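You operate a simulated robot arm through the tools that you are given. There is no shell and no other tool. Be economical: measure what you need, move in short steps, check, and stop when the job is done.

The job below is to be done with a simulated two-armed robot. You get a single attempt, and the scene is never put back.

## Task
On the top of the island bench, fold the blue cloth in half and then in half again.

Only the result counts: the job must be done as asked and must still hold three seconds after the hand-in. Knocking over, shifting, dropping, spilling or breaking anything else fails it. Flat cloth is picked up by pressing the open fingertips on it (5 to 10 N) and closing them slowly along it; thin cloth reads only 2 to 8 mm in the jaws.

## Robot
Two 7-joint arms with two-finger parallel grippers on one trunk, on a base that drives. Base frame: it is fixed to the floor where the robot stands at the start and does not move with it; the origin is under the middle of the robot, x ahead of it, y to its left, z up. Units: mm, degrees, N and s.
The left shoulder is at the start at [70, 134, 1051], the right one opposite. Places, roughly: island bench [800, -1300, 800]. Payload 1.57 kg a hand.
The TCP of each hand is the grasp point between the finger pads, 30 mm short of the fingertips. In the tool frame z runs along the fingers and y along their closing line. Largest opening 80 mm; finger width 17, thickness 12; the body of the gripper, 40 by 82 mm, starts 80 mm behind the TCP.
Orientation is that of the tool frame in the base frame, as a unit quaternion [w, x, y, z]. With the fingers straight down and closing along the base's y, the tool's x points along the base's -x, its y along +y and its z along -z.

## Interface
- The arms move only by the tool servo_tool. It takes "left_targets", "right_targets" or both (then of equal length, played together; a hand with none holds still); each is a list of rows, each a list of 7 numbers: the shift along the tool's x, y, z in mm, then the turn, a rotation vector about the tool's x, y, z in degrees, then the finger opening in mm, from 0 to 80. In form: [[x, y, z, rx, ry, rz, gripper], ...]. A call has 1 to 8 rows; each row is the pose to reach, as a shift and turn from the pose commanded when the call began, along the tool's axes at that moment. Rows are played at 5 a second. More than 50 mm and 8.6 degrees between two rows, or a gripper value outside its range, and nothing of the call is played. A pose out of reach is approached as far as the arm can. The call stops where the force on the tool passes 40 N (or 10 N more than at its start, if that is more) or the arm is blocked; 0.2 s more then pass. The fingers move at their own pace (about 153 mm/s each) and stop on an object; they squeeze with about 30 N. The grip force told is the motor's: it shows also when the fingers shut on nothing. Time passes only in rows, and 0.2 s behind the last, so rows that repeat a pose let the fingers close. The reply holds the time, the measured pose of the TCP, the force on the tool along the base axes, the opening and the grip force, in the units named above and with some noise.
- Cameras (640 x 400 px; columns grow to the right, rows downward): "scene" is now at [130.4, 14.2, 1263.2]; the picture's right is [0.15, -0.99, 0.00], its down [-0.71, -0.11, -0.69] and it looks along [0.68, 0.10, -0.72] (base axes); focal length 265 px, centre (320, 200). "left" rides on the left gripper at [72, 6, -122] in its tool frame; the picture's right is [-0.09, 1.00, 0.00], its down [-0.84, -0.08, -0.54] and it looks along [-0.54, -0.05, 0.84] (tool axes); focal length 238 px, centre (320, 200). "right" rides on the right gripper at [72, -7, -122] in its tool frame; the picture's right is [0.09, 1.00, 0.00], its down [-0.84, 0.08, -0.54] and it looks along [-0.54, 0.05, 0.84] (tool axes); focal length 238 px, centre (320, 200). There is no depth. A picture from a camera that has moved, and an enlarged one, comes with that camera's place and axes in the base frame and with its lens.
- camera(camera): a new picture of that camera. No time passes.
- raise_lower(by): slides the trunk up (or, below 0, down) by that many mm; the arms and the scene camera ride with it, the base frame stays. It gives what a move gives, with no picture.
- drive_base(legs): drives the robot by 1 to 6 legs, each [ahead, left, turn to the left] in mm, mm and degrees, along the robot's own axes; the way and the turn of a leg run together, so that a leg with both is an arc; at most 1500 mm and 180 degrees a leg. The arms and the cameras ride along, it lands a little off, and it stops where it bumps. It gives what a move gives.
- aim_head(pan, tilt): turns the head with the scene camera to pan (to the left, within 86 degrees either way) and tilt (down, from -29 to 69), counted from straight ahead of the robot. It gives what a move gives.
- zoom(camera, box): a new picture of the part [left, top, right, bottom] of that camera's present view, enlarged. No time passes.
- finish_job(): hands the job in; it is judged then, once.

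Go step by step. Nothing tells you exact positions but the pictures and the camera data: compare them with the known pose of the tool, close in by small moves and look again before you grip or let go. The budget is 120 turns and 88 pictures, counting those below and the enlarged ones. Unless the task says otherwise, let go and move clear before handing in, and close with one line.

The tools are called after "Emit:" as a command line: name --argument value ..., lists and objects as JSON in quotes. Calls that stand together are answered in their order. servo_tool: Moves the arms, as the interface text tells. Its arguments: {"type":"object","properties":{"left_targets":{"type":"array","items":{"type":"array","items":{"type":"number"}}},"right_targets":{"type":"array","items":{"type":"array","items":{"type":"number"}}}},"required":[]} The other tools are called the same way: raise_lower (by) slides the trunk up or down; drive_base (legs) drives the base; aim_head (pan, tilt) turns the head that bears the scene camera; camera (camera) takes a picture; zoom (camera, box) takes an enlarged picture of a part of a camera's view; finish_job () hands the job in.

At the start:

```text
clock: 0.0
left_position: [491.5, 221.3, 941.6]
left_tcp_rot: [-0.001, 0.0, 1.0, -0.001]
left_contact_force: [-0.3, -0.2, 0.2]
left_opening: 80.1
left_grip_force: 0.1
right_position: [440.8, -168.4, 1009.8]
right_tcp_rot: [-0.001, -0.001, 1.0, 0.0]
right_contact_force: [0.0, 0.1, -0.3]
right_opening: 80.2
right_grip_force: 0.1
trunk travel left (down, up): [-625.0, 315.0]
robot x, y, heading: [1.1, 2.0, -0.2]
head pan, tilt: [8.7, 46.3]
```

scene: 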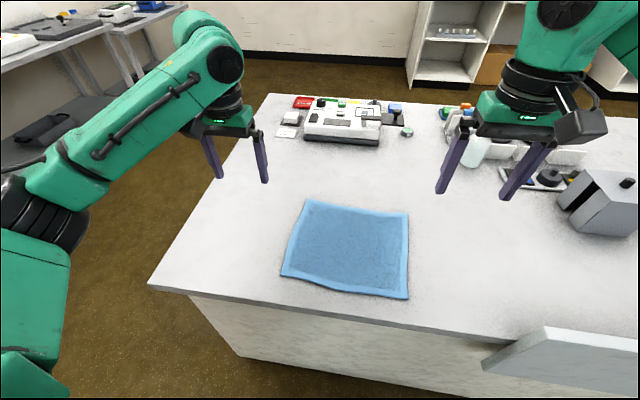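
right: 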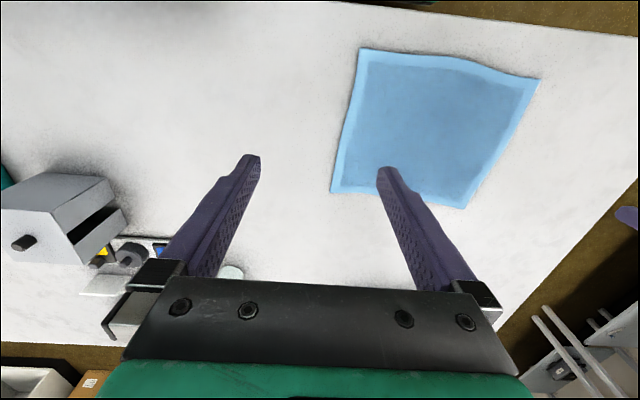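
left: 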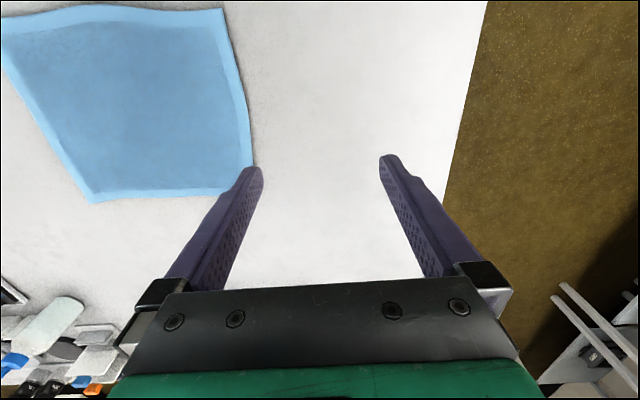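

The blue cloth lies on the bench ahead of me, but the island bench is listed at [800, -1300, 800]. I'll look to the right to see what stands there before touching anything.

Emit:
aim_head --pan -60 --tilt 25

Emit:
camera --camera "scene"

```text
clock: 1.4
left_position: [492.4, 221.1, 943.4]
left_tcp_rot: [-0.001, 0.0, 1.0, -0.002]
left_contact_force: [0.7, 0.3, 0.2]
left_opening: 79.8
left_grip_force: 0.0
right_position: [440.5, -167.8, 1008.5]
right_tcp_rot: [0.001, 0.0, 1.0, 0.001]
right_contact_force: [0.1, -0.4, 0.2]
right_opening: 79.9
right_grip_force: 0.2
trunk travel left (down, up): [-625.0, 315.0]
robot x, y, heading: [1.4, 0.6, -0.0]
head pan, tilt: [-60.0, 25.0]
```

```text
84 pictures are left
camera scene: at [97.2, -77.6, 1295.6], right [-0.87, -0.5, 0.0], down [-0.21, 0.37, -0.91], along [0.45, -0.78, -0.42], focal length 265 px, centre (320, 200)
```

scene: 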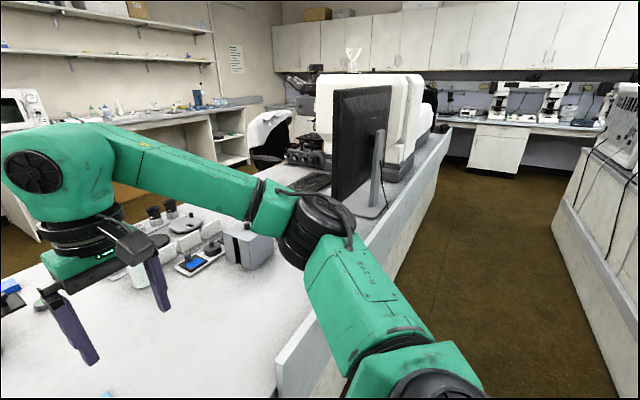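

The bench in front of me is the end of the long island bench, so the cloth is already where it should be, at about x 395–645, y -150–135. I'll check the gap between base and bench, since the far edge is at the limit of my reach.

Emit:
aim_head --pan 0 --tilt 65

Emit:
camera --camera "scene"

```text
clock: 2.7
left_position: [491.6, 221.2, 943.7]
left_tcp_rot: [-0.001, 0.0, 1.0, -0.001]
left_contact_force: [0.2, -0.4, 0.5]
left_opening: 80.0
left_grip_force: 0.0
right_position: [440.4, -168.9, 1010.4]
right_tcp_rot: [0.001, 0.0, 1.0, -0.001]
right_contact_force: [1.0, -0.3, 0.6]
right_opening: 80.0
right_grip_force: 0.0
trunk travel left (down, up): [-625.0, 315.0]
robot x, y, heading: [-1.7, -1.3, -0.1]
head pan, tilt: [0.0, 65.0]
```

```text
83 pictures are left
camera scene: at [111.8, 2.0, 1240.0], right [0.0, -1.0, 0.0], down [-0.91, 0.0, -0.42], along [0.42, 0.0, -0.91], focal length 265 px, centre (320, 200)
```

scene: 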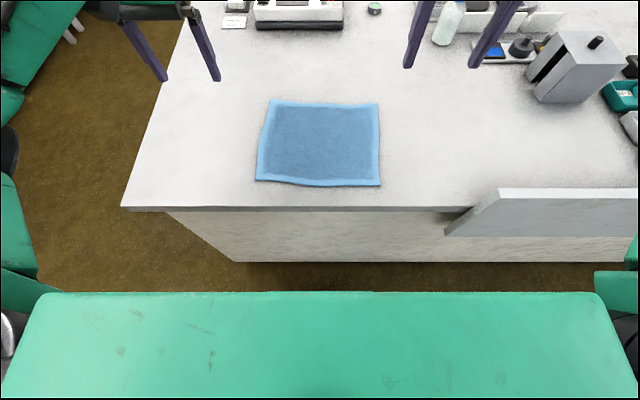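

The cloth corners come out at about far-left (650,130), far-right (640,-154), near-left (402,145) and near-right (391,-133). The torso has clearance, so I'll drive 70 mm ahead for better reach.

Emit:
drive_base --legs '[[70, 0, 0]]'

Emit:
camera --camera "left"

Emit:
camera --camera "right"

```text
clock: 3.7
left_position: [562.4, 222.8, 943.1]
left_tcp_rot: [0.0, -0.001, 1.0, -0.001]
left_contact_force: [-1.1, -0.1, 0.1]
left_opening: 79.9
left_grip_force: 0.1
right_position: [511.7, -167.8, 1009.9]
right_tcp_rot: [-0.001, -0.001, 1.0, 0.0]
right_contact_force: [0.0, 0.1, -0.7]
right_opening: 80.4
right_grip_force: 0.1
trunk travel left (down, up): [-625.0, 315.0]
robot x, y, heading: [68.1, 1.7, 0.1]
head pan, tilt: [0.0, 65.0]
```

```text
82 pictures are left
camera left: at [491.5, 230.0, 1065.1], right [0.09, 1.0, 0.0], down [0.84, -0.07, 0.54], along [0.54, -0.05, -0.84], focal length 238 px, centre (320, 200)
```

left: 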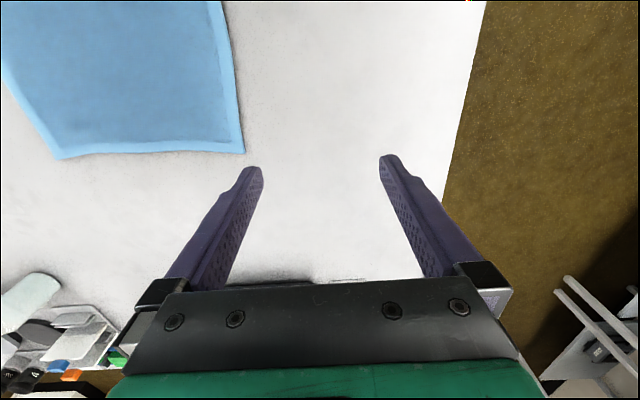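

```text
81 pictures are left
camera right: at [439.8, -174.5, 1131.8], right [-0.09, 1.0, 0.0], down [0.84, 0.08, 0.54], along [0.54, 0.05, -0.84], focal length 238 px, centre (320, 200)
```

right: 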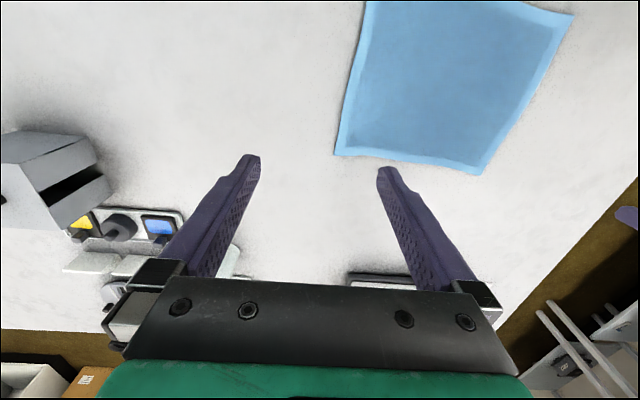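

Comparing the views puts the surface nearer z ≈ 763, so the corners are about FL (597,117), FR (587,-137), NL (373,131) and NR (363,-119). I'll hover both hands over the far corners, to fold the far edge towards me.

Emit:
servo_tool --left_targets '[[-5, -26, 19, 0, 0, 0, 60], [-10, -52, 38, 0, 0, 0, 50], [-14, -78, 57, 0, 0, 0, 45], [-19, -104, 76, 0, 0, 0, 40], [-24, -131, 93, 0, 0, 0, 40], [-24, -131, 93, 0, 0, 0, 40]]' --right_targets '[[-13, 12, 32, 0, 0, 0, 60], [-26, 24, 64, 0, 0, 0, 50], [-40, 36, 96, 0, 0, 0, 45], [-53, 48, 128, 0, 0, 0, 40], [-66, 58, 160, 0, 0, 0, 40], [-66, 58, 160, 0, 0, 0, 40]]'

Emit:
camera --camera "left"

Emit:
camera --camera "right"

Emit:
camera --camera "scene"

```text
clock: 5.1
left_position: [583.6, 92.5, 851.3]
left_tcp_rot: [0.0, -0.001, 1.0, -0.002]
left_contact_force: [-0.6, -0.9, -0.3]
left_opening: 40.0
left_grip_force: 0.0
right_position: [576.5, -109.8, 851.9]
right_tcp_rot: [0.002, -0.001, 1.0, 0.0]
right_contact_force: [0.7, 0.3, 0.1]
right_opening: 40.2
right_grip_force: 0.0
trunk travel left (down, up): [-625.0, 315.0]
robot x, y, heading: [70.9, 1.0, 0.1]
head pan, tilt: [0.0, 65.0]
```

```text
80 pictures are left
camera left: at [513.7, 99.8, 973.4], right [0.09, 1.0, 0.0], down [0.84, -0.07, 0.54], along [0.54, -0.05, -0.84], focal length 238 px, centre (320, 200)
```

left: 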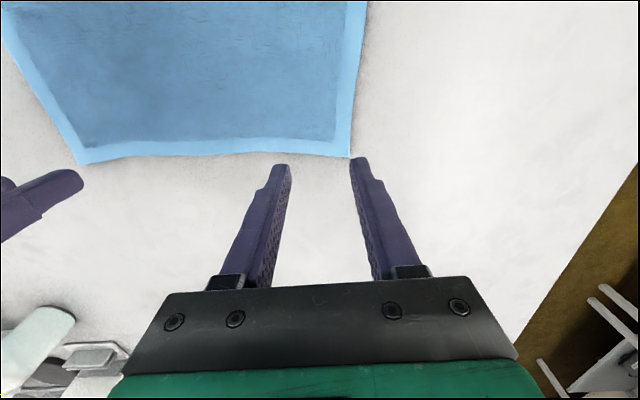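

```text
79 pictures are left
camera right: at [503.6, -117.0, 972.2], right [-0.09, 1.0, 0.0], down [0.84, 0.08, 0.54], along [0.54, 0.05, -0.84], focal length 238 px, centre (320, 200)
```

right: 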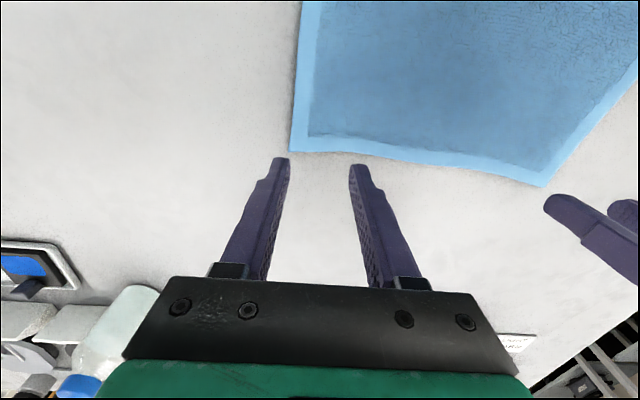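

```text
78 pictures are left
camera scene: at [182.0, 2.7, 1240.1], right [0.0, -1.0, 0.0], down [-0.91, 0.0, -0.42], along [0.42, 0.0, -0.91], focal length 265 px, centre (320, 200)
```

scene: 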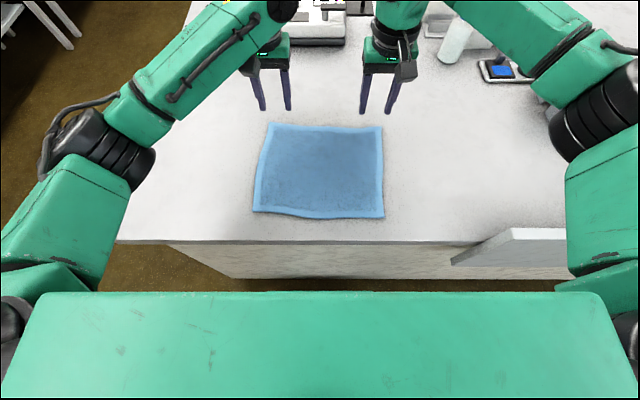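

The corners hold at about (605,120) and (591,-137), with the surface between 740 and 770. I'll lower in small steps to find it by force.

Emit:
servo_tool --left_targets '[[-3, 0, 15, 0, 0, 0, 40], [-6, 0, 30, 0, 0, 0, 40], [-6, 0, 45, 0, 0, 0, 40], [-6, 0, 45, 0, 0, 0, 40]]' --right_targets '[[-1, 0, 15, 0, 0, 0, 40], [-2, 0, 30, 0, 0, 0, 40], [-2, 0, 45, 0, 0, 0, 40], [-2, 0, 45, 0, 0, 0, 40]]'

Emit:
camera --camera "left"

Emit:
camera --camera "right"

```text
clock: 6.1
left_position: [592.9, 92.0, 805.8]
left_tcp_rot: [-0.001, -0.001, 1.0, 0.0]
left_contact_force: [0.5, -0.2, -0.2]
left_opening: 39.9
left_grip_force: 0.0
right_position: [578.6, -109.5, 806.0]
right_tcp_rot: [0.001, -0.001, 1.0, 0.0]
right_contact_force: [0.2, 0.0, -1.2]
right_opening: 40.1
right_grip_force: 0.0
trunk travel left (down, up): [-625.0, 315.0]
robot x, y, heading: [66.9, -1.3, -0.1]
head pan, tilt: [0.0, 65.0]
```

```text
77 pictures are left
camera left: at [522.5, 99.9, 927.5], right [0.09, 1.0, 0.0], down [0.84, -0.07, 0.54], along [0.54, -0.05, -0.84], focal length 238 px, centre (320, 200)
```

left: 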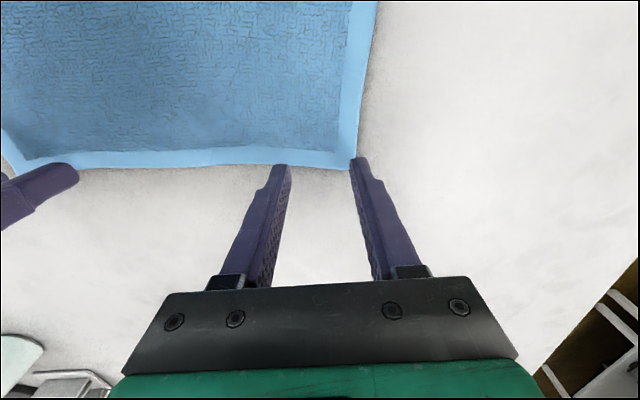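

```text
76 pictures are left
camera right: at [506.9, -116.2, 927.3], right [-0.09, 1.0, 0.0], down [0.84, 0.08, 0.54], along [0.54, 0.05, -0.84], focal length 238 px, centre (320, 200)
```

right: 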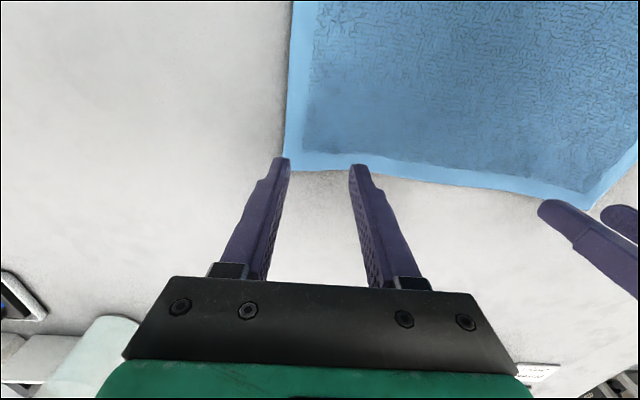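

The edge sits just ahead of the tips. I'll shift slightly inward, narrow to 32 mm and keep stepping down until I feel contact.

Emit:
servo_tool --left_targets '[[-4, -4, 4, 0, 0, 0, 32], [-4, -4, 8, 0, 0, 0, 32], [-4, -4, 12, 0, 0, 0, 32], [-4, -4, 12, 0, 0, 0, 32]]' --right_targets '[[0, 4, 4, 0, 0, 0, 32], [0, 4, 8, 0, 0, 0, 32], [0, 4, 12, 0, 0, 0, 32], [0, 4, 12, 0, 0, 0, 32]]'

```text
clock: 7.1
left_position: [597.1, 86.4, 794.8]
left_tcp_rot: [0.0, -0.001, 1.0, -0.002]
left_contact_force: [-0.1, -0.3, 0.8]
left_opening: 32.1
left_grip_force: 0.0
right_position: [579.4, -106.1, 792.4]
right_tcp_rot: [0.0, -0.001, 1.0, 0.0]
right_contact_force: [0.4, -0.5, 4.0]
right_opening: 32.1
right_grip_force: 0.0
trunk travel left (down, up): [-625.0, 315.0]
robot x, y, heading: [67.6, 3.0, 0.1]
head pan, tilt: [0.0, 65.0]
```

Contact on the right at tip z ≈ 763, which puts the edges at x ≈ 598 (left) and 580 (right). I'll lift slightly, pull back 9 mm and press again.

Emit:
servo_tool --left_targets '[[0, 0, -6, 0, 0, 0, 32], [9, 0, -6, 0, 0, 0, 32], [9, 0, -2, 0, 0, 0, 32], [9, 0, 0, 0, 0, 0, 32], [9, 0, 1, 0, 0, 0, 32], [9, 0, 1, 0, 0, 0, 32]]' --right_targets '[[0, 0, -6, 0, 0, 0, 32], [9, 0, -6, 0, 0, 0, 32], [9, 0, -3, 0, 0, 0, 32], [9, 0, -1, 0, 0, 0, 32], [9, 0, 0, 0, 0, 0, 32], [9, 0, 0, 0, 0, 0, 32]]'

Emit:
camera --camera "left"

Emit:
camera --camera "right"

```text
clock: 8.5
left_position: [586.4, 86.0, 794.0]
left_tcp_rot: [0.001, -0.002, 1.0, -0.001]
left_contact_force: [2.2, -1.6, 6.2]
left_opening: 32.2
left_grip_force: 0.0
right_position: [569.4, -106.2, 794.1]
right_tcp_rot: [0.002, -0.001, 1.0, 0.001]
right_contact_force: [2.5, 1.6, 6.2]
right_opening: 32.0
right_grip_force: 0.0
trunk travel left (down, up): [-625.0, 315.0]
robot x, y, heading: [68.3, -2.0, 0.2]
head pan, tilt: [0.0, 65.0]
```

```text
75 pictures are left
camera left: at [516.1, 94.8, 915.0], right [0.09, 1.0, 0.0], down [0.84, -0.07, 0.54], along [0.54, -0.05, -0.84], focal length 238 px, centre (320, 200)
```

left: 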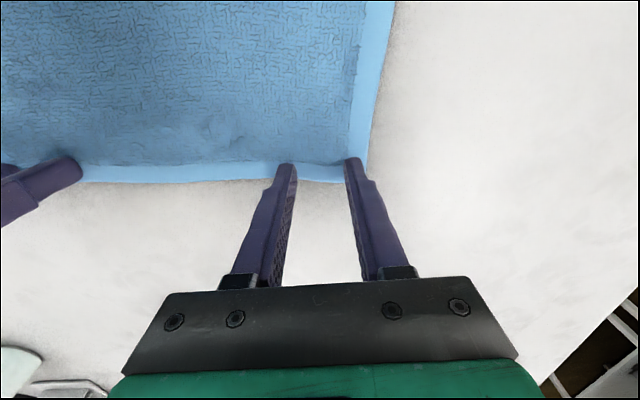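

```text
74 pictures are left
camera right: at [497.5, -112.8, 915.1], right [-0.09, 1.0, 0.0], down [0.84, 0.08, 0.54], along [0.54, 0.05, -0.84], focal length 238 px, centre (320, 200)
```

right: 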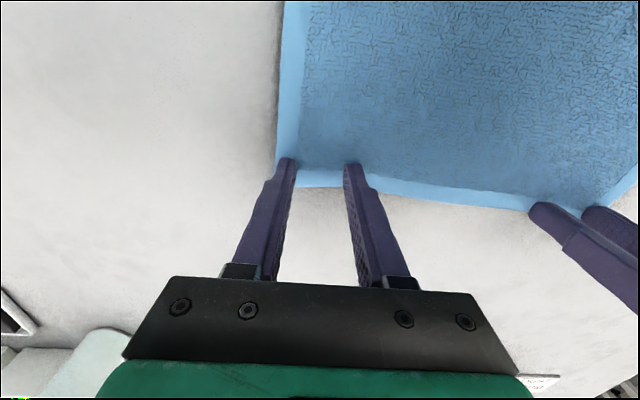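

Both fingertip pairs press the cloth at about 6 N, just inside the far corners. Now I'll close slowly.

Emit:
servo_tool --left_targets '[[0, 0, 0.5, 0, 0, 0, 28], [0, 0, 0.5, 0, 0, 0, 24], [0, 0, 0.5, 0, 0, 0, 20], [0, 0, 0.5, 0, 0, 0, 16], [0, 0, 0.5, 0, 0, 0, 12], [0, 0, 0.5, 0, 0, 0, 8], [0, 0, 0.5, 0, 0, 0, 4], [0, 0, 0.5, 0, 0, 0, 0]]' --right_targets '[[0, 0, 0.5, 0, 0, 0, 28], [0, 0, 0.5, 0, 0, 0, 24], [0, 0, 0.5, 0, 0, 0, 20], [0, 0, 0.5, 0, 0, 0, 16], [0, 0, 0.5, 0, 0, 0, 12], [0, 0, 0.5, 0, 0, 0, 8], [0, 0, 0.5, 0, 0, 0, 4], [0, 0, 0.5, 0, 0, 0, 0]]'

Emit:
camera --camera "left"

Emit:
camera --camera "right"

```text
clock: 10.3
left_position: [586.3, 87.4, 793.4]
left_tcp_rot: [0.001, -0.001, 1.0, -0.001]
left_contact_force: [-1.0, -5.3, 7.6]
left_opening: 3.6
left_grip_force: 24.5
right_position: [569.0, -105.1, 792.6]
right_tcp_rot: [0.001, 0.0, 1.0, 0.001]
right_contact_force: [0.5, 6.2, 7.8]
right_opening: 4.0
right_grip_force: 24.4
trunk travel left (down, up): [-625.0, 315.0]
robot x, y, heading: [69.9, 0.5, 0.1]
head pan, tilt: [0.0, 65.0]
```

```text
73 pictures are left
camera left: at [515.0, 94.6, 914.8], right [0.09, 1.0, 0.0], down [0.84, -0.07, 0.54], along [0.54, -0.05, -0.84], focal length 238 px, centre (320, 200)
```

left: 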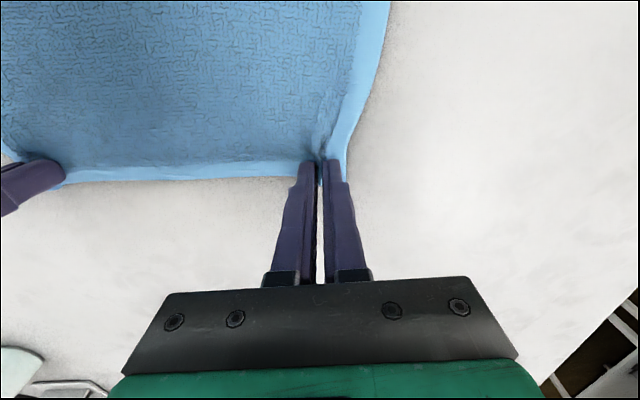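

```text
72 pictures are left
camera right: at [496.8, -112.0, 914.8], right [-0.09, 1.0, 0.0], down [0.83, 0.08, 0.54], along [0.54, 0.05, -0.84], focal length 238 px, centre (320, 200)
```

right: 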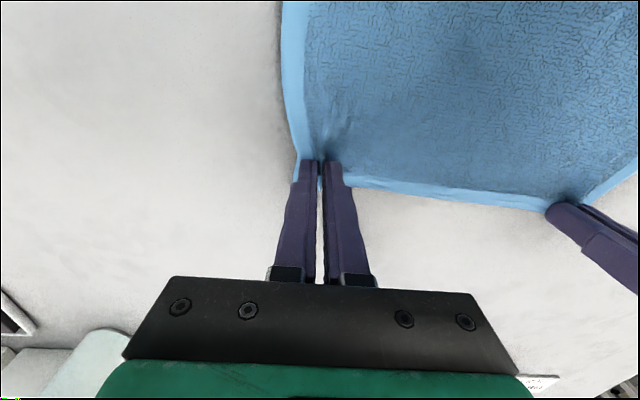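

Both hands hold cloth (about 4 mm in the jaws). I'll swing the far edge up and towards the near edge, a move of about (-219, +15), tilting the fingers forward as I go.

Emit:
servo_tool --left_targets '[[5, 0.3, -27, 0, -2.5, 0, 0], [17, 1, -52, 0, -5, 0, 0], [36, 2, -73, 0, -7.5, 0, 0], [60, 4, -89, 0, -10, 0, 0], [88, 5.5, -100, 0, -12.5, 0, 0], [118, 7.5, -103, 0, -15, 0, 0], [147, 9.5, -99, 0, -17.5, 0, 0], [175, 11, -88, 0, -20, 0, 0]]' --right_targets '[[5, 0.3, -27, 0, -2.5, 0, 0], [17, 1, -52, 0, -5, 0, 0], [36, 2, -73, 0, -7.5, 0, 0], [60, 4, -89, 0, -10, 0, 0], [88, 5.5, -100, 0, -12.5, 0, 0], [118, 7.5, -103, 0, -15, 0, 0], [147, 9.5, -99, 0, -17.5, 0, 0], [175, 11, -88, 0, -20, 0, 0]]'

Emit:
camera --camera "scene"

Emit:
camera --camera "left"

```text
clock: 12.1
left_position: [442.3, 78.5, 841.5]
left_tcp_rot: [0.173, -0.002, 0.985, 0.001]
left_contact_force: [-0.2, 0.6, 0.5]
left_opening: 3.8
left_grip_force: 24.8
left hand out of reach, approached as far as the arm can: row 7, 8
right_position: [395.0, -97.3, 882.9]
right_tcp_rot: [0.174, 0.0, 0.985, -0.001]
right_contact_force: [-0.2, 0.6, 0.8]
right_opening: 3.6
right_grip_force: 24.1
trunk travel left (down, up): [-625.0, 315.0]
robot x, y, heading: [72.3, 0.8, 0.2]
head pan, tilt: [0.0, 65.0]
```

```text
71 pictures are left
camera scene: at [182.5, 1.4, 1240.1], right [0.0, -1.0, 0.0], down [-0.91, 0.0, -0.42], along [0.42, 0.0, -0.91], focal length 265 px, centre (320, 200)
```

scene: 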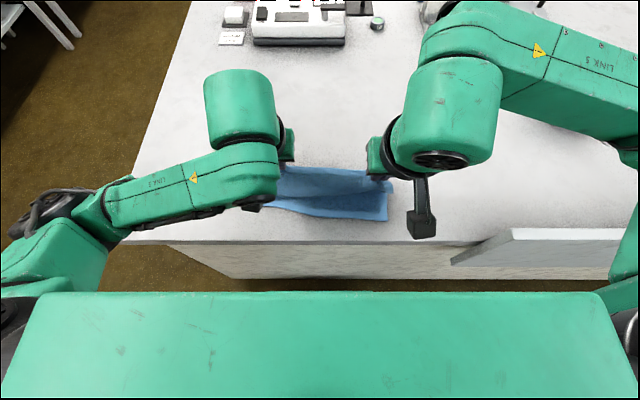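

```text
70 pictures are left
camera left: at [333.6, 84.8, 931.3], right [0.08, 1.0, 0.03], down [0.6, -0.08, 0.79], along [0.79, -0.05, -0.61], focal length 238 px, centre (320, 200)
```

left: 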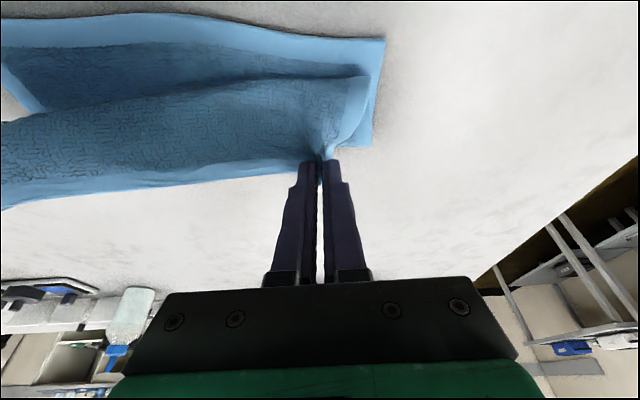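

The left hand ran short of room near the body. I'll even up the two hands, then back the base off so it carries the held edge towards the near edge.

Emit:
servo_tool --left_targets '[[-9, 0, 20, 0, 0, 0, 0], [-18, -2, 39, 0, 0, 0, 0], [-18, -2, 39, 0, 0, 0, 0]]' --right_targets '[[-12, 0, 22, 0, 0, 0, 0], [-23, 0, 43, 0, 0, 0, 0], [-23, 0, 43, 0, 0, 0, 0]]'

Emit:
camera --camera "right"

```text
clock: 12.9
left_position: [469.8, 76.6, 811.9]
left_tcp_rot: [0.174, -0.002, 0.985, 0.0]
left_contact_force: [-1.0, 0.4, -0.1]
left_opening: 3.4
left_grip_force: 24.7
right_position: [431.0, -95.5, 847.9]
right_tcp_rot: [0.175, 0.0, 0.985, 0.0]
right_contact_force: [-0.5, -0.7, -0.7]
right_opening: 3.7
right_grip_force: 24.9
trunk travel left (down, up): [-625.0, 315.0]
robot x, y, heading: [69.4, -2.5, -0.2]
head pan, tilt: [0.0, 65.0]
```

```text
69 pictures are left
camera right: at [321.8, -101.3, 938.4], right [-0.09, 1.0, -0.03], down [0.6, 0.08, 0.8], along [0.8, 0.05, -0.6], focal length 238 px, centre (320, 200)
```

right: 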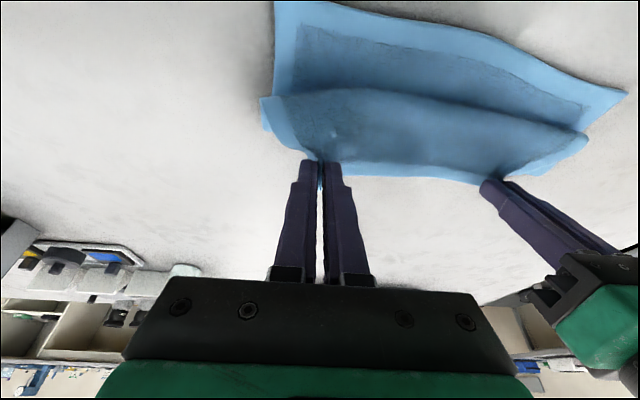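

The reference is the actual pose, so the left is now ahead of and lower than the right. I'll equalise them, then drive back about 70 mm.

Emit:
servo_tool --left_targets '[[1, 8, -8, 0, 0, 0, 0], [3, 16, -15, 0, 0, 0, 0], [3, 16, -15, 0, 0, 0, 0]]' --right_targets '[[-1, 1, 15, 0, 0, 0, 0], [-2, 2, 30, 0, 0, 0, 0], [-2, 2, 30, 0, 0, 0, 0]]'

Emit:
drive_base --legs '[[-70, 0, 0]]'

Emit:
camera --camera "scene"

Emit:
camera --camera "right"

Emit:
camera --camera "left"

```text
clock: 13.7
left_position: [464.2, 92.3, 826.2]
left_tcp_rot: [0.173, -0.002, 0.985, 0.0]
left_contact_force: [-0.5, -0.7, 0.1]
left_opening: 3.6
left_grip_force: 24.2
right_position: [442.6, -93.2, 820.9]
right_tcp_rot: [0.173, -0.001, 0.985, 0.0]
right_contact_force: [0.4, 0.7, -0.1]
right_opening: 3.7
right_grip_force: 24.7
trunk travel left (down, up): [-625.0, 315.0]
robot x, y, heading: [70.8, -3.6, 0.1]
head pan, tilt: [0.0, 65.0]
```

```text
clock: 14.7
left_position: [393.6, 91.8, 826.1]
left_tcp_rot: [0.174, -0.001, 0.985, 0.0]
left_contact_force: [-0.8, 0.1, 0.2]
left_opening: 3.4
left_grip_force: 24.5
right_position: [373.2, -93.3, 822.1]
right_tcp_rot: [0.174, -0.001, 0.985, 0.0]
right_contact_force: [-0.4, -1.1, 0.7]
right_opening: 3.8
right_grip_force: 25.0
trunk travel left (down, up): [-625.0, 315.0]
robot x, y, heading: [-1.7, 1.7, 0.1]
head pan, tilt: [0.0, 65.0]
```

```text
68 pictures are left
camera scene: at [112.5, 2.2, 1240.1], right [0.0, -1.0, 0.0], down [-0.91, 0.0, -0.42], along [0.42, 0.0, -0.91], focal length 265 px, centre (320, 200)
```

scene: 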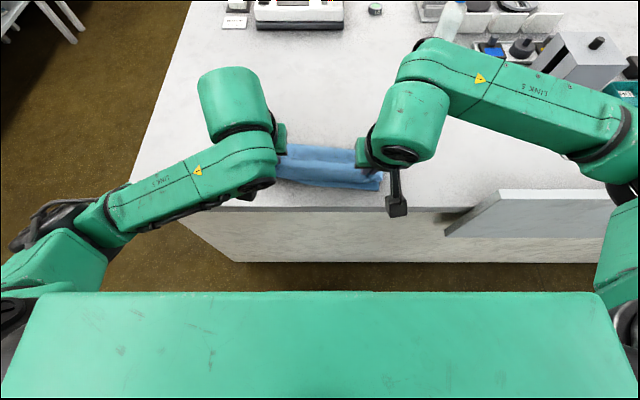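

```text
67 pictures are left
camera right: at [264.1, -99.9, 910.8], right [-0.09, 1.0, -0.03], down [0.6, 0.08, 0.8], along [0.8, 0.05, -0.6], focal length 238 px, centre (320, 200)
```

right: 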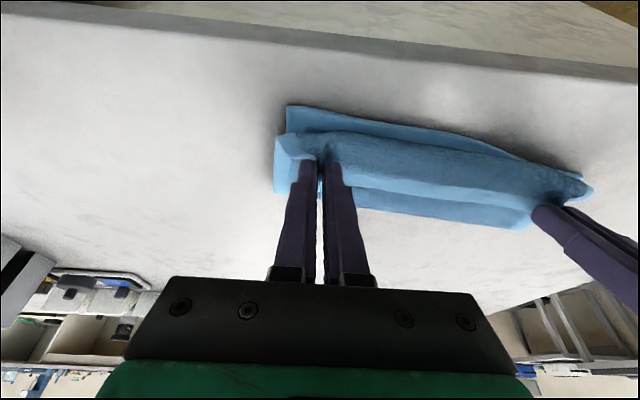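

```text
66 pictures are left
camera left: at [286.3, 99.2, 915.4], right [0.08, 1.0, 0.03], down [0.6, -0.08, 0.8], along [0.79, -0.05, -0.61], focal length 238 px, centre (320, 200)
```

left: 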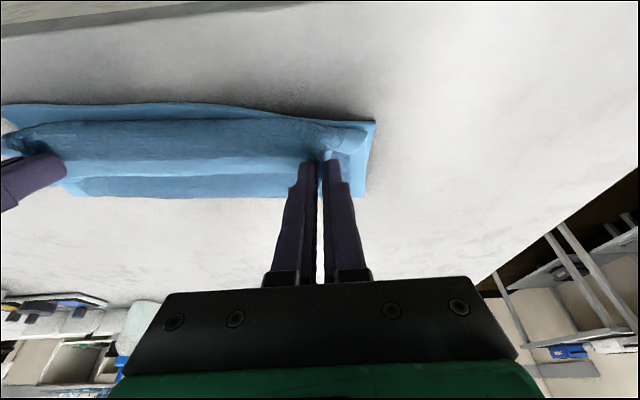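

Bottom layer has barely moved; the held edge hangs about 15–25 mm short of the near edge. I'll move slightly nearer and lower it.

Emit:
servo_tool --left_targets '[[11, 3, -4, 0, 0, 0, 0], [15, 6, 7, 0, 0, 0, 0], [19, 6, 18, 0, 0, 0, 0], [19, 6, 18, 0, 0, 0, 0]]' --right_targets '[[15, 1, -5, 0, 0, 0, 0], [19, 2, 4, 0, 0, 0, 0], [22, 2, 13, 0, 0, 0, 0], [22, 2, 13, 0, 0, 0, 0]]'

Emit:
camera --camera "right"

Emit:
camera --camera "left"

```text
clock: 15.7
left_position: [383.3, 98.9, 801.5]
left_tcp_rot: [0.174, 0.0, 0.985, -0.001]
left_contact_force: [-0.5, -2.9, 2.3]
left_opening: 3.9
left_grip_force: 24.5
right_position: [357.2, -90.3, 800.6]
right_tcp_rot: [0.175, -0.001, 0.985, 0.0]
right_contact_force: [1.1, 5.0, 5.1]
right_opening: 3.8
right_grip_force: 24.9
trunk travel left (down, up): [-625.0, 315.0]
robot x, y, heading: [-0.2, -1.6, 0.2]
head pan, tilt: [0.0, 65.0]
```

```text
65 pictures are left
camera right: at [247.0, -97.7, 890.3], right [-0.09, 1.0, -0.03], down [0.6, 0.08, 0.8], along [0.8, 0.05, -0.6], focal length 238 px, centre (320, 200)
```

right: 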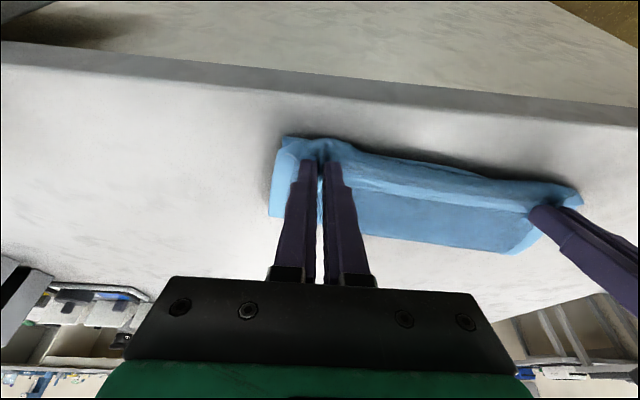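

```text
64 pictures are left
camera left: at [274.7, 106.3, 891.3], right [0.08, 1.0, 0.03], down [0.6, -0.07, 0.8], along [0.79, -0.05, -0.61], focal length 238 px, centre (320, 200)
```

left: 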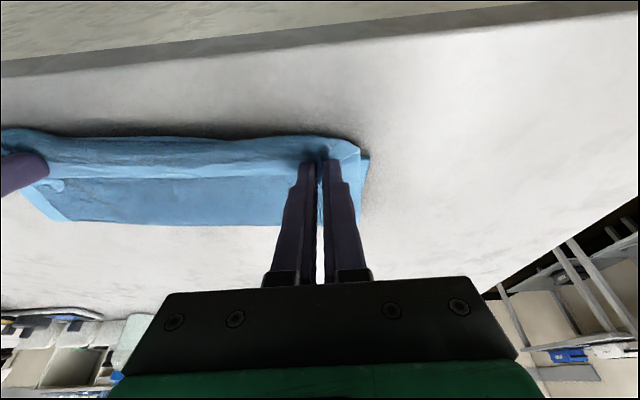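

Held edge is on the near edge with light contact. I'll open the fingers a little and withdraw along the fingers.

Emit:
servo_tool --left_targets '[[0, 0, 0, 0, 0, 0, 6], [0, 0, 0, 0, 0, 0, 10], [0, 0, 0, 0, 0, 0, 16], [0, 0, -2, 0, 0, 0, 20], [0, 0, -10, 0, 0, 0, 20], [0, 0, -30, 0, 0, 0, 20], [0, 0, -60, 0, 0, 0, 20], [0, 0, -90, 0, 0, 0, 20]]' --right_targets '[[0, 0, 0, 0, 0, 0, 6], [0, 0, 0, 0, 0, 0, 10], [0, 0, 0, 0, 0, 0, 16], [0, 0, -2, 0, 0, 0, 20], [0, 0, -10, 0, 0, 0, 20], [0, 0, -30, 0, 0, 0, 20], [0, 0, -60, 0, 0, 0, 20], [0, 0, -90, 0, 0, 0, 20]]'

Emit:
camera --camera "right"

Emit:
camera --camera "left"

```text
clock: 17.5
left_position: [379.5, 92.1, 844.5]
left_tcp_rot: [0.173, -0.002, 0.985, 0.0]
left_contact_force: [-0.5, 0.0, 0.2]
left_opening: 20.2
left_grip_force: 0.0
left hand out of reach, approached as far as the arm can: row 6, 7, 8
right_position: [327.1, -91.0, 887.9]
right_tcp_rot: [0.174, -0.002, 0.985, 0.0]
right_contact_force: [0.5, 0.0, 0.2]
right_opening: 19.9
right_grip_force: 0.1
trunk travel left (down, up): [-625.0, 315.0]
robot x, y, heading: [-0.1, -0.9, 0.2]
head pan, tilt: [0.0, 65.0]
```

```text
63 pictures are left
camera right: at [217.6, -98.2, 977.5], right [-0.09, 1.0, -0.03], down [0.6, 0.08, 0.8], along [0.8, 0.05, -0.6], focal length 238 px, centre (320, 200)
```

right: 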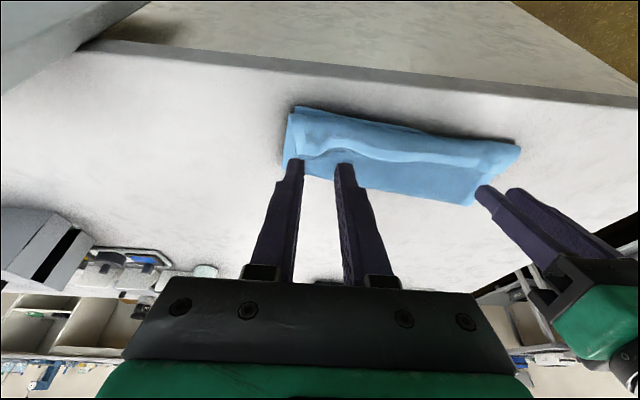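

```text
62 pictures are left
camera left: at [271.9, 99.9, 935.7], right [0.08, 1.0, 0.03], down [0.6, -0.08, 0.79], along [0.79, -0.05, -0.61], focal length 238 px, centre (320, 200)
```

left: 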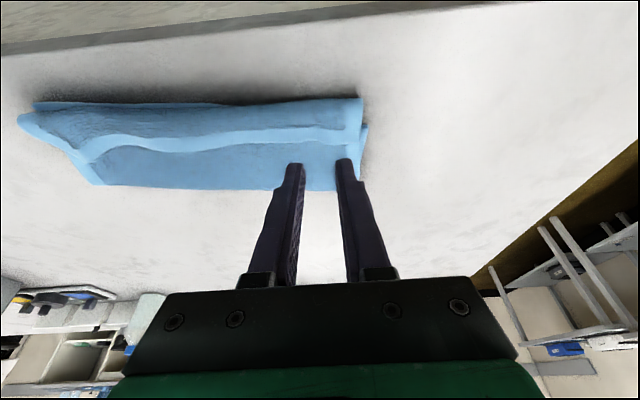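

Released. I'll bring the hands up, outwards and back to vertical for a clear look with the scene camera.

Emit:
servo_tool --left_targets '[[-7, 15, -19, 0, 5, 0, 20], [-14, 35, -38, 0, 10, 0, 20], [-20, 55, -56, 0, 15, 0, 20], [-27, 80, -75, 0, 20, 0, 20], [-40, 110, -90, 0, 20, 0, 20], [-60, 150, -90, 0, 20, 0, 20]]' --right_targets '[[-7, -15, -14, 0, 5, 0, 20], [-14, -35, -28, 0, 10, 0, 20], [-20, -55, -42, 0, 15, 0, 20], [-27, -80, -56, 0, 20, 0, 20], [-40, -110, -56, 0, 20, 0, 20], [-60, -150, -56, 0, 20, 0, 20]]'

Emit:
camera --camera "scene"

Emit:
zoom --camera "scene" --box '[220, 110, 420, 235]'

```text
clock: 18.9
left_position: [405.6, 243.2, 949.5]
left_tcp_rot: [-0.001, 0.0, 1.0, -0.001]
left_contact_force: [-0.2, 0.4, -0.2]
left_opening: 20.1
left_grip_force: 0.0
right_position: [364.3, -241.4, 961.5]
right_tcp_rot: [0.0, -0.001, 1.0, 0.0]
right_contact_force: [1.0, -0.4, 0.0]
right_opening: 20.1
right_grip_force: 0.1
trunk travel left (down, up): [-625.0, 315.0]
robot x, y, heading: [4.7, 2.8, -0.1]
head pan, tilt: [0.0, 65.0]
```

```text
61 pictures are left
camera scene: at [113.4, 2.2, 1240.0], right [0.0, -1.0, 0.0], down [-0.91, 0.0, -0.42], along [0.42, 0.0, -0.91], focal length 265 px, centre (320, 200)
```

scene: 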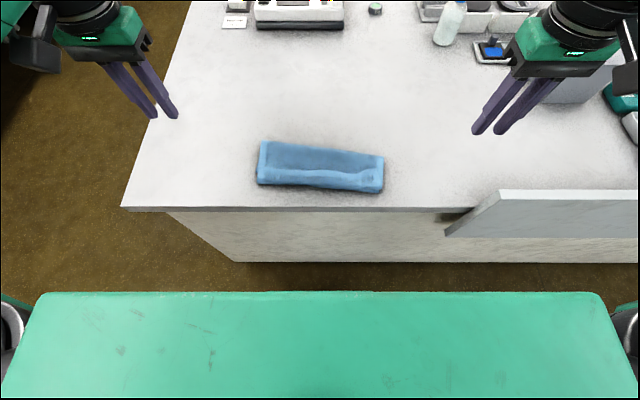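

```text
3.20 times, centred on (320, 172) of scene
camera zoom: at [113.4, 2.2, 1240.0], right [0.0, -1.0, 0.0], down [-0.91, 0.0, -0.42], along [0.42, 0.0, -0.91], focal length 848 px, centre (320, 288)
```

zoom: 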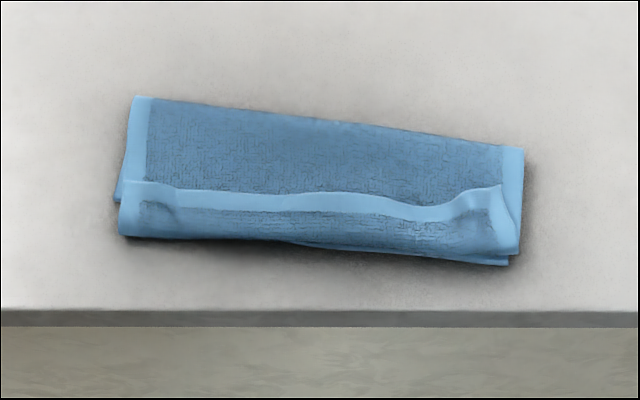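

The cloth is folded over, but the flap's hem has turned back as a ~25–30 mm cuff on top (hem at x ≈ 385–394). I'll back the base off 100 mm for arm room, then unroll the cuff by sweeping closed fingertips under its edge towards me.

Emit:
drive_base --legs '[[-100, 0, 0]]'

Emit:
servo_tool --left_targets '[[-25, -28, 15, 0, 0, 0, 10], [-50, -56, 30, 0, 0, 0, 0], [-75, -84, 45, 0, 0, 0, 0], [-100, -112, 65, 0, 0, 0, 0], [-103, -140, 90, 0, 0, 0, 0], [-103, -158, 115, 0, 0, 0, 0], [-103, -158, 129, 0, 0, 0, 0]]' --right_targets '[[-30, 28, 15, 0, 0, 0, 10], [-60, 56, 30, 0, 0, 0, 0], [-90, 84, 50, 0, 0, 0, 0], [-120, 112, 75, 0, 0, 0, 0], [-140, 140, 100, 0, 0, 0, 0], [-140, 156, 125, 0, 0, 0, 0], [-140, 156, 141, 0, 0, 0, 0]]'

Emit:
camera --camera "left"

Emit:
camera --camera "right"

```text
clock: 20.1
left_position: [305.1, 242.8, 948.8]
left_tcp_rot: [-0.001, 0.0, 1.0, -0.001]
left_contact_force: [-0.5, -0.3, 1.1]
left_opening: 20.3
left_grip_force: 0.1
right_position: [264.4, -241.6, 962.2]
right_tcp_rot: [-0.001, 0.001, 1.0, 0.0]
right_contact_force: [-0.4, 0.5, 0.1]
right_opening: 20.0
right_grip_force: 0.0
trunk travel left (down, up): [-625.0, 315.0]
robot x, y, heading: [-100.4, 1.6, -0.1]
head pan, tilt: [0.0, 65.0]
```

```text
clock: 21.7
left_position: [406.8, 85.9, 818.8]
left_tcp_rot: [0.0, 0.0, 1.0, -0.001]
left_contact_force: [0.0, 0.4, -0.6]
left_opening: 0.0
left_grip_force: 21.1
right_position: [405.1, -84.7, 821.5]
right_tcp_rot: [0.0, 0.0, 1.0, 0.0]
right_contact_force: [0.2, 0.6, 0.3]
right_opening: 0.0
right_grip_force: 21.8
trunk travel left (down, up): [-625.0, 315.0]
robot x, y, heading: [-99.1, 2.1, -0.1]
head pan, tilt: [0.0, 65.0]
```

```text
59 pictures are left
camera left: at [336.1, 93.1, 939.9], right [0.09, 1.0, 0.0], down [0.84, -0.08, 0.54], along [0.54, -0.05, -0.84], focal length 238 px, centre (320, 200)
```

left: 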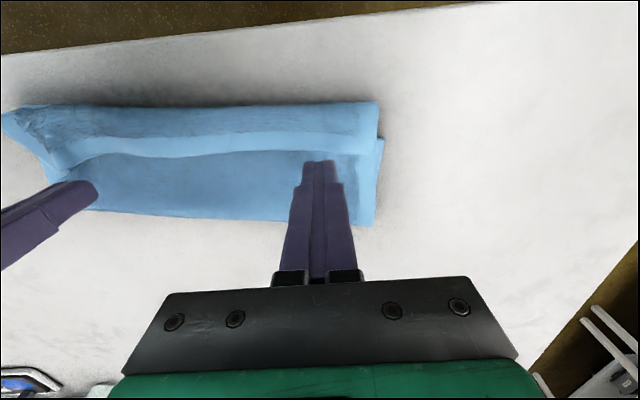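

```text
58 pictures are left
camera right: at [332.5, -91.6, 944.0], right [-0.09, 1.0, 0.0], down [0.84, 0.08, 0.54], along [0.54, 0.05, -0.84], focal length 238 px, centre (320, 200)
```

right: 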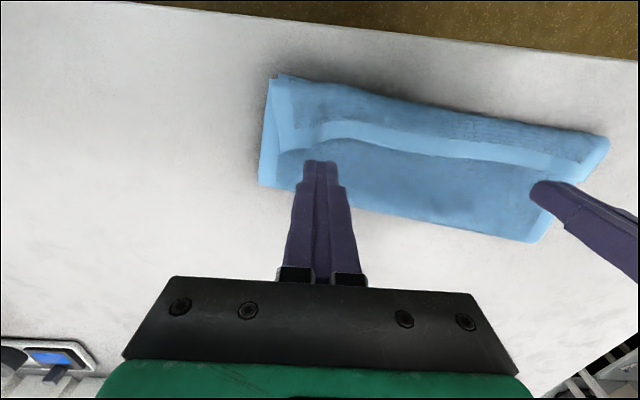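

The cuff's edge is at x ≈ 402 (left) and 389 (right). I'll start the sweep just beyond it and descend to light contact.

Emit:
servo_tool --left_targets '[[-15, 0, 0, 0, 0, 0, 0], [-15, 0, 12, 0, 0, 0, 0], [-15, 0, 19, 0, 0, 0, 0], [-15, 0, 22, 0, 0, 0, 0], [-15, 0, 22, 0, 0, 0, 0]]' --right_targets '[[-7, 0, 0, 0, 0, 0, 0], [-7, 0, 14, 0, 0, 0, 0], [-7, 0, 22, 0, 0, 0, 0], [-7, 0, 25, 0, 0, 0, 0], [-7, 0, 25, 0, 0, 0, 0]]'

```text
clock: 22.9
left_position: [424.0, 84.0, 798.3]
left_tcp_rot: [0.0, 0.0, 1.0, -0.001]
left_contact_force: [-0.3, -1.0, 1.1]
left_opening: 0.0
left_grip_force: 21.2
right_position: [410.8, -85.2, 797.0]
right_tcp_rot: [0.0, 0.0, 1.0, 0.0]
right_contact_force: [0.1, -0.2, 2.4]
right_opening: 0.0
right_grip_force: 21.6
trunk travel left (down, up): [-625.0, 315.0]
robot x, y, heading: [-100.1, 0.1, 0.0]
head pan, tilt: [0.0, 65.0]
```

Light contact of 1–2 N. Now I'll sweep towards the robot.

Emit:
servo_tool --left_targets '[[10, 0, 0, 0, 0, 0, 0], [20, 0, 0, 0, 0, 0, 0], [30, 0, 0, 0, 0, 0, 0], [40, 0, 0, 0, 0, 0, 0], [50, 0, -1, 0, 0, 0, 0], [60, 0, -2, 0, 0, 0, 0], [70, 0, -3, 0, 0, 0, 0], [80, 0, -4, 0, 0, 0, 0]]' --right_targets '[[10, 0, 0, 0, 0, 0, 0], [20, 0, 0, 0, 0, 0, 0], [30, 0, 0, 0, 0, 0, 0], [40, 0, 0, 0, 0, 0, 0], [50, 0, -1, 0, 0, 0, 0], [60, 0, -2, 0, 0, 0, 0], [70, 0, -3, 0, 0, 0, 0], [80, 0, -4, 0, 0, 0, 0]]'

Emit:
camera --camera "left"

Emit:
camera --camera "right"

```text
clock: 24.7
left_position: [343.1, 84.4, 803.4]
left_tcp_rot: [0.0, -0.001, 1.0, 0.0]
left_contact_force: [0.4, -0.3, -0.4]
left_opening: 0.2
left_grip_force: 21.7
right_position: [331.7, -84.8, 801.1]
right_tcp_rot: [-0.001, -0.001, 1.0, 0.0]
right_contact_force: [-0.1, 0.0, 0.3]
right_opening: 0.0
right_grip_force: 20.9
trunk travel left (down, up): [-625.0, 315.0]
robot x, y, heading: [-100.7, 2.3, -0.2]
head pan, tilt: [0.0, 65.0]
```

```text
57 pictures are left
camera left: at [273.1, 92.1, 924.7], right [0.09, 1.0, 0.0], down [0.84, -0.08, 0.54], along [0.54, -0.05, -0.84], focal length 238 px, centre (320, 200)
```

left: 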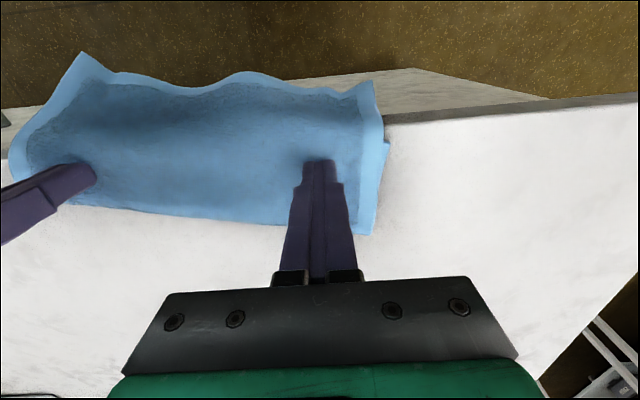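

```text
56 pictures are left
camera right: at [259.4, -92.3, 922.6], right [-0.09, 1.0, 0.0], down [0.84, 0.08, 0.54], along [0.54, 0.05, -0.84], focal length 238 px, centre (320, 200)
```

right: 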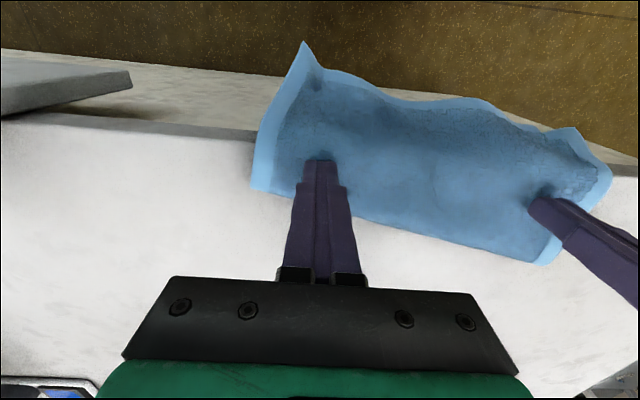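

The sweep unrolled the cuff but dragged the cloth towards the bench edge. I'll lift the hands clear and look.

Emit:
servo_tool --left_targets '[[0, 0, -20, 0, 0, 0, 0], [0, 0, -50, 0, 0, 0, 0], [-5, 40, -80, 0, 0, 0, 0], [-5, 85, -110, 0, 0, 0, 0], [-5, 130, -120, 0, 0, 0, 0]]' --right_targets '[[0, 0, -20, 0, 0, 0, 0], [0, 0, -50, 0, 0, 0, 0], [-5, -40, -80, 0, 0, 0, 0], [-5, -85, -110, 0, 0, 0, 0], [-5, -130, -120, 0, 0, 0, 0]]'

Emit:
aim_head --pan 0 --tilt 55

Emit:
zoom --camera "scene" --box '[200, 110, 440, 260]'

```text
refused: row 3 steps farther than a row can; nothing moved
```

```text
clock: 25.4
left_position: [343.8, 85.2, 802.4]
left_tcp_rot: [-0.001, -0.001, 1.0, 0.0]
left_contact_force: [0.0, 0.6, 0.5]
left_opening: 0.3
left_grip_force: 21.3
right_position: [332.6, -84.9, 801.2]
right_tcp_rot: [0.0, 0.0, 1.0, 0.0]
right_contact_force: [0.1, 0.4, 0.0]
right_opening: 0.2
right_grip_force: 21.0
trunk travel left (down, up): [-625.0, 315.0]
robot x, y, heading: [-99.2, -1.7, -0.1]
head pan, tilt: [0.0, 55.0]
```

```text
2.67 times, centred on (320, 185) of scene
camera zoom: at [24.2, 1.9, 1251.6], right [0.0, -1.0, 0.0], down [-0.82, 0.0, -0.57], along [0.57, 0.0, -0.82], focal length 706 px, centre (320, 240)
```

zoom: 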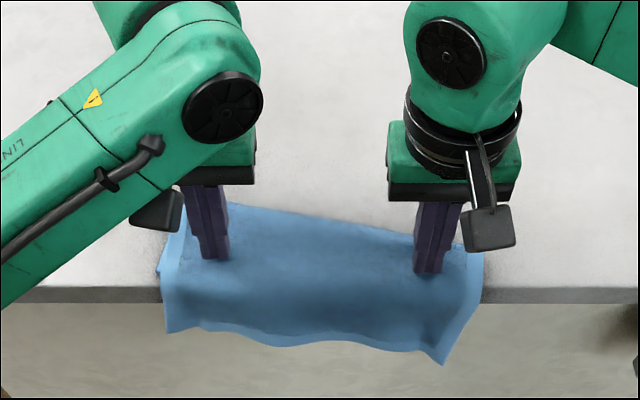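

The flap overhangs the bench edge by about 40 mm. Before lifting, I'll press lightly and push the whole cloth back onto the bench.

Emit:
servo_tool --left_targets '[[0, 0, 4, 0, 0, 0, 0], [0, 0, 6.5, 0, 0, 0, 0], [-10, 0, 6.5, 0, 0, 0, 0], [-20, 0, 6.5, 0, 0, 0, 0], [-30, 0, 6.5, 0, 0, 0, 0], [-40, 0, 6.5, 0, 0, 0, 0], [-50, 0, 6.5, 0, 0, 0, 0], [-60, 0, 6.5, 0, 0, 0, 0]]' --right_targets '[[0, 0, 4, 0, 0, 0, 0], [0, 0, 6, 0, 0, 0, 0], [-12, 0, 6, 0, 0, 0, 0], [-25, 0, 6, 0, 0, 0, 0], [-38, 0, 6, 0, 0, 0, 0], [-51, 0, 6, 0, 0, 0, 0], [-64, 0, 6, 0, 0, 0, 0], [-78, 0, 6, 0, 0, 0, 0]]'

Emit:
camera --camera "left"

Emit:
camera --camera "right"

```text
clock: 27.2
left_position: [401.7, 85.3, 796.6]
left_tcp_rot: [-0.001, -0.001, 1.0, -0.001]
left_contact_force: [-0.4, 0.2, 2.3]
left_opening: 0.1
left_grip_force: 21.1
right_position: [407.5, -82.9, 795.9]
right_tcp_rot: [0.001, 0.0, 1.0, 0.0]
right_contact_force: [-1.9, 0.5, 8.6]
right_opening: 0.0
right_grip_force: 21.2
trunk travel left (down, up): [-625.0, 315.0]
robot x, y, heading: [-100.5, -3.4, -0.1]
head pan, tilt: [0.0, 55.0]
```

```text
54 pictures are left
camera left: at [331.9, 92.9, 918.9], right [0.09, 1.0, 0.0], down [0.84, -0.08, 0.54], along [0.54, -0.05, -0.84], focal length 238 px, centre (320, 200)
```

left: 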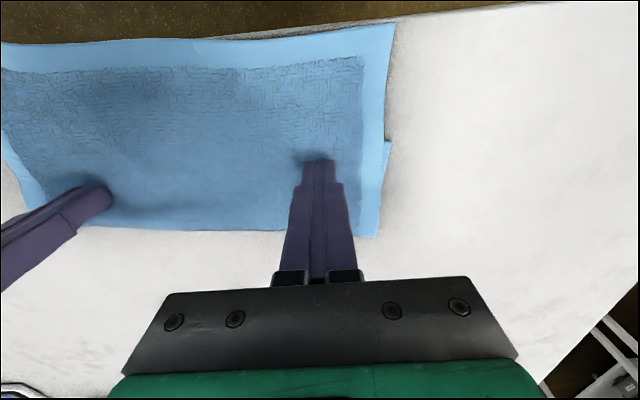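

```text
53 pictures are left
camera right: at [335.7, -90.7, 917.2], right [-0.09, 1.0, 0.0], down [0.84, 0.08, 0.54], along [0.54, 0.05, -0.84], focal length 238 px, centre (320, 200)
```

right: 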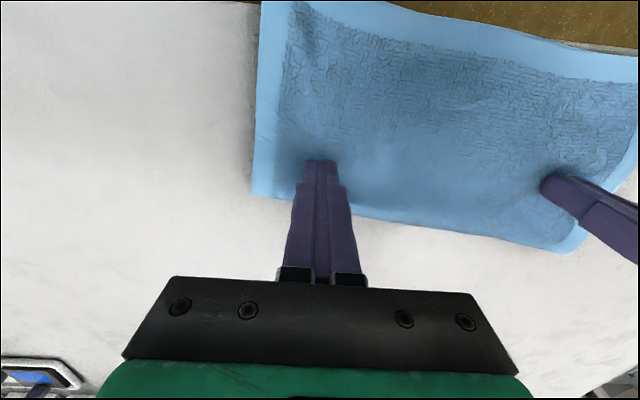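

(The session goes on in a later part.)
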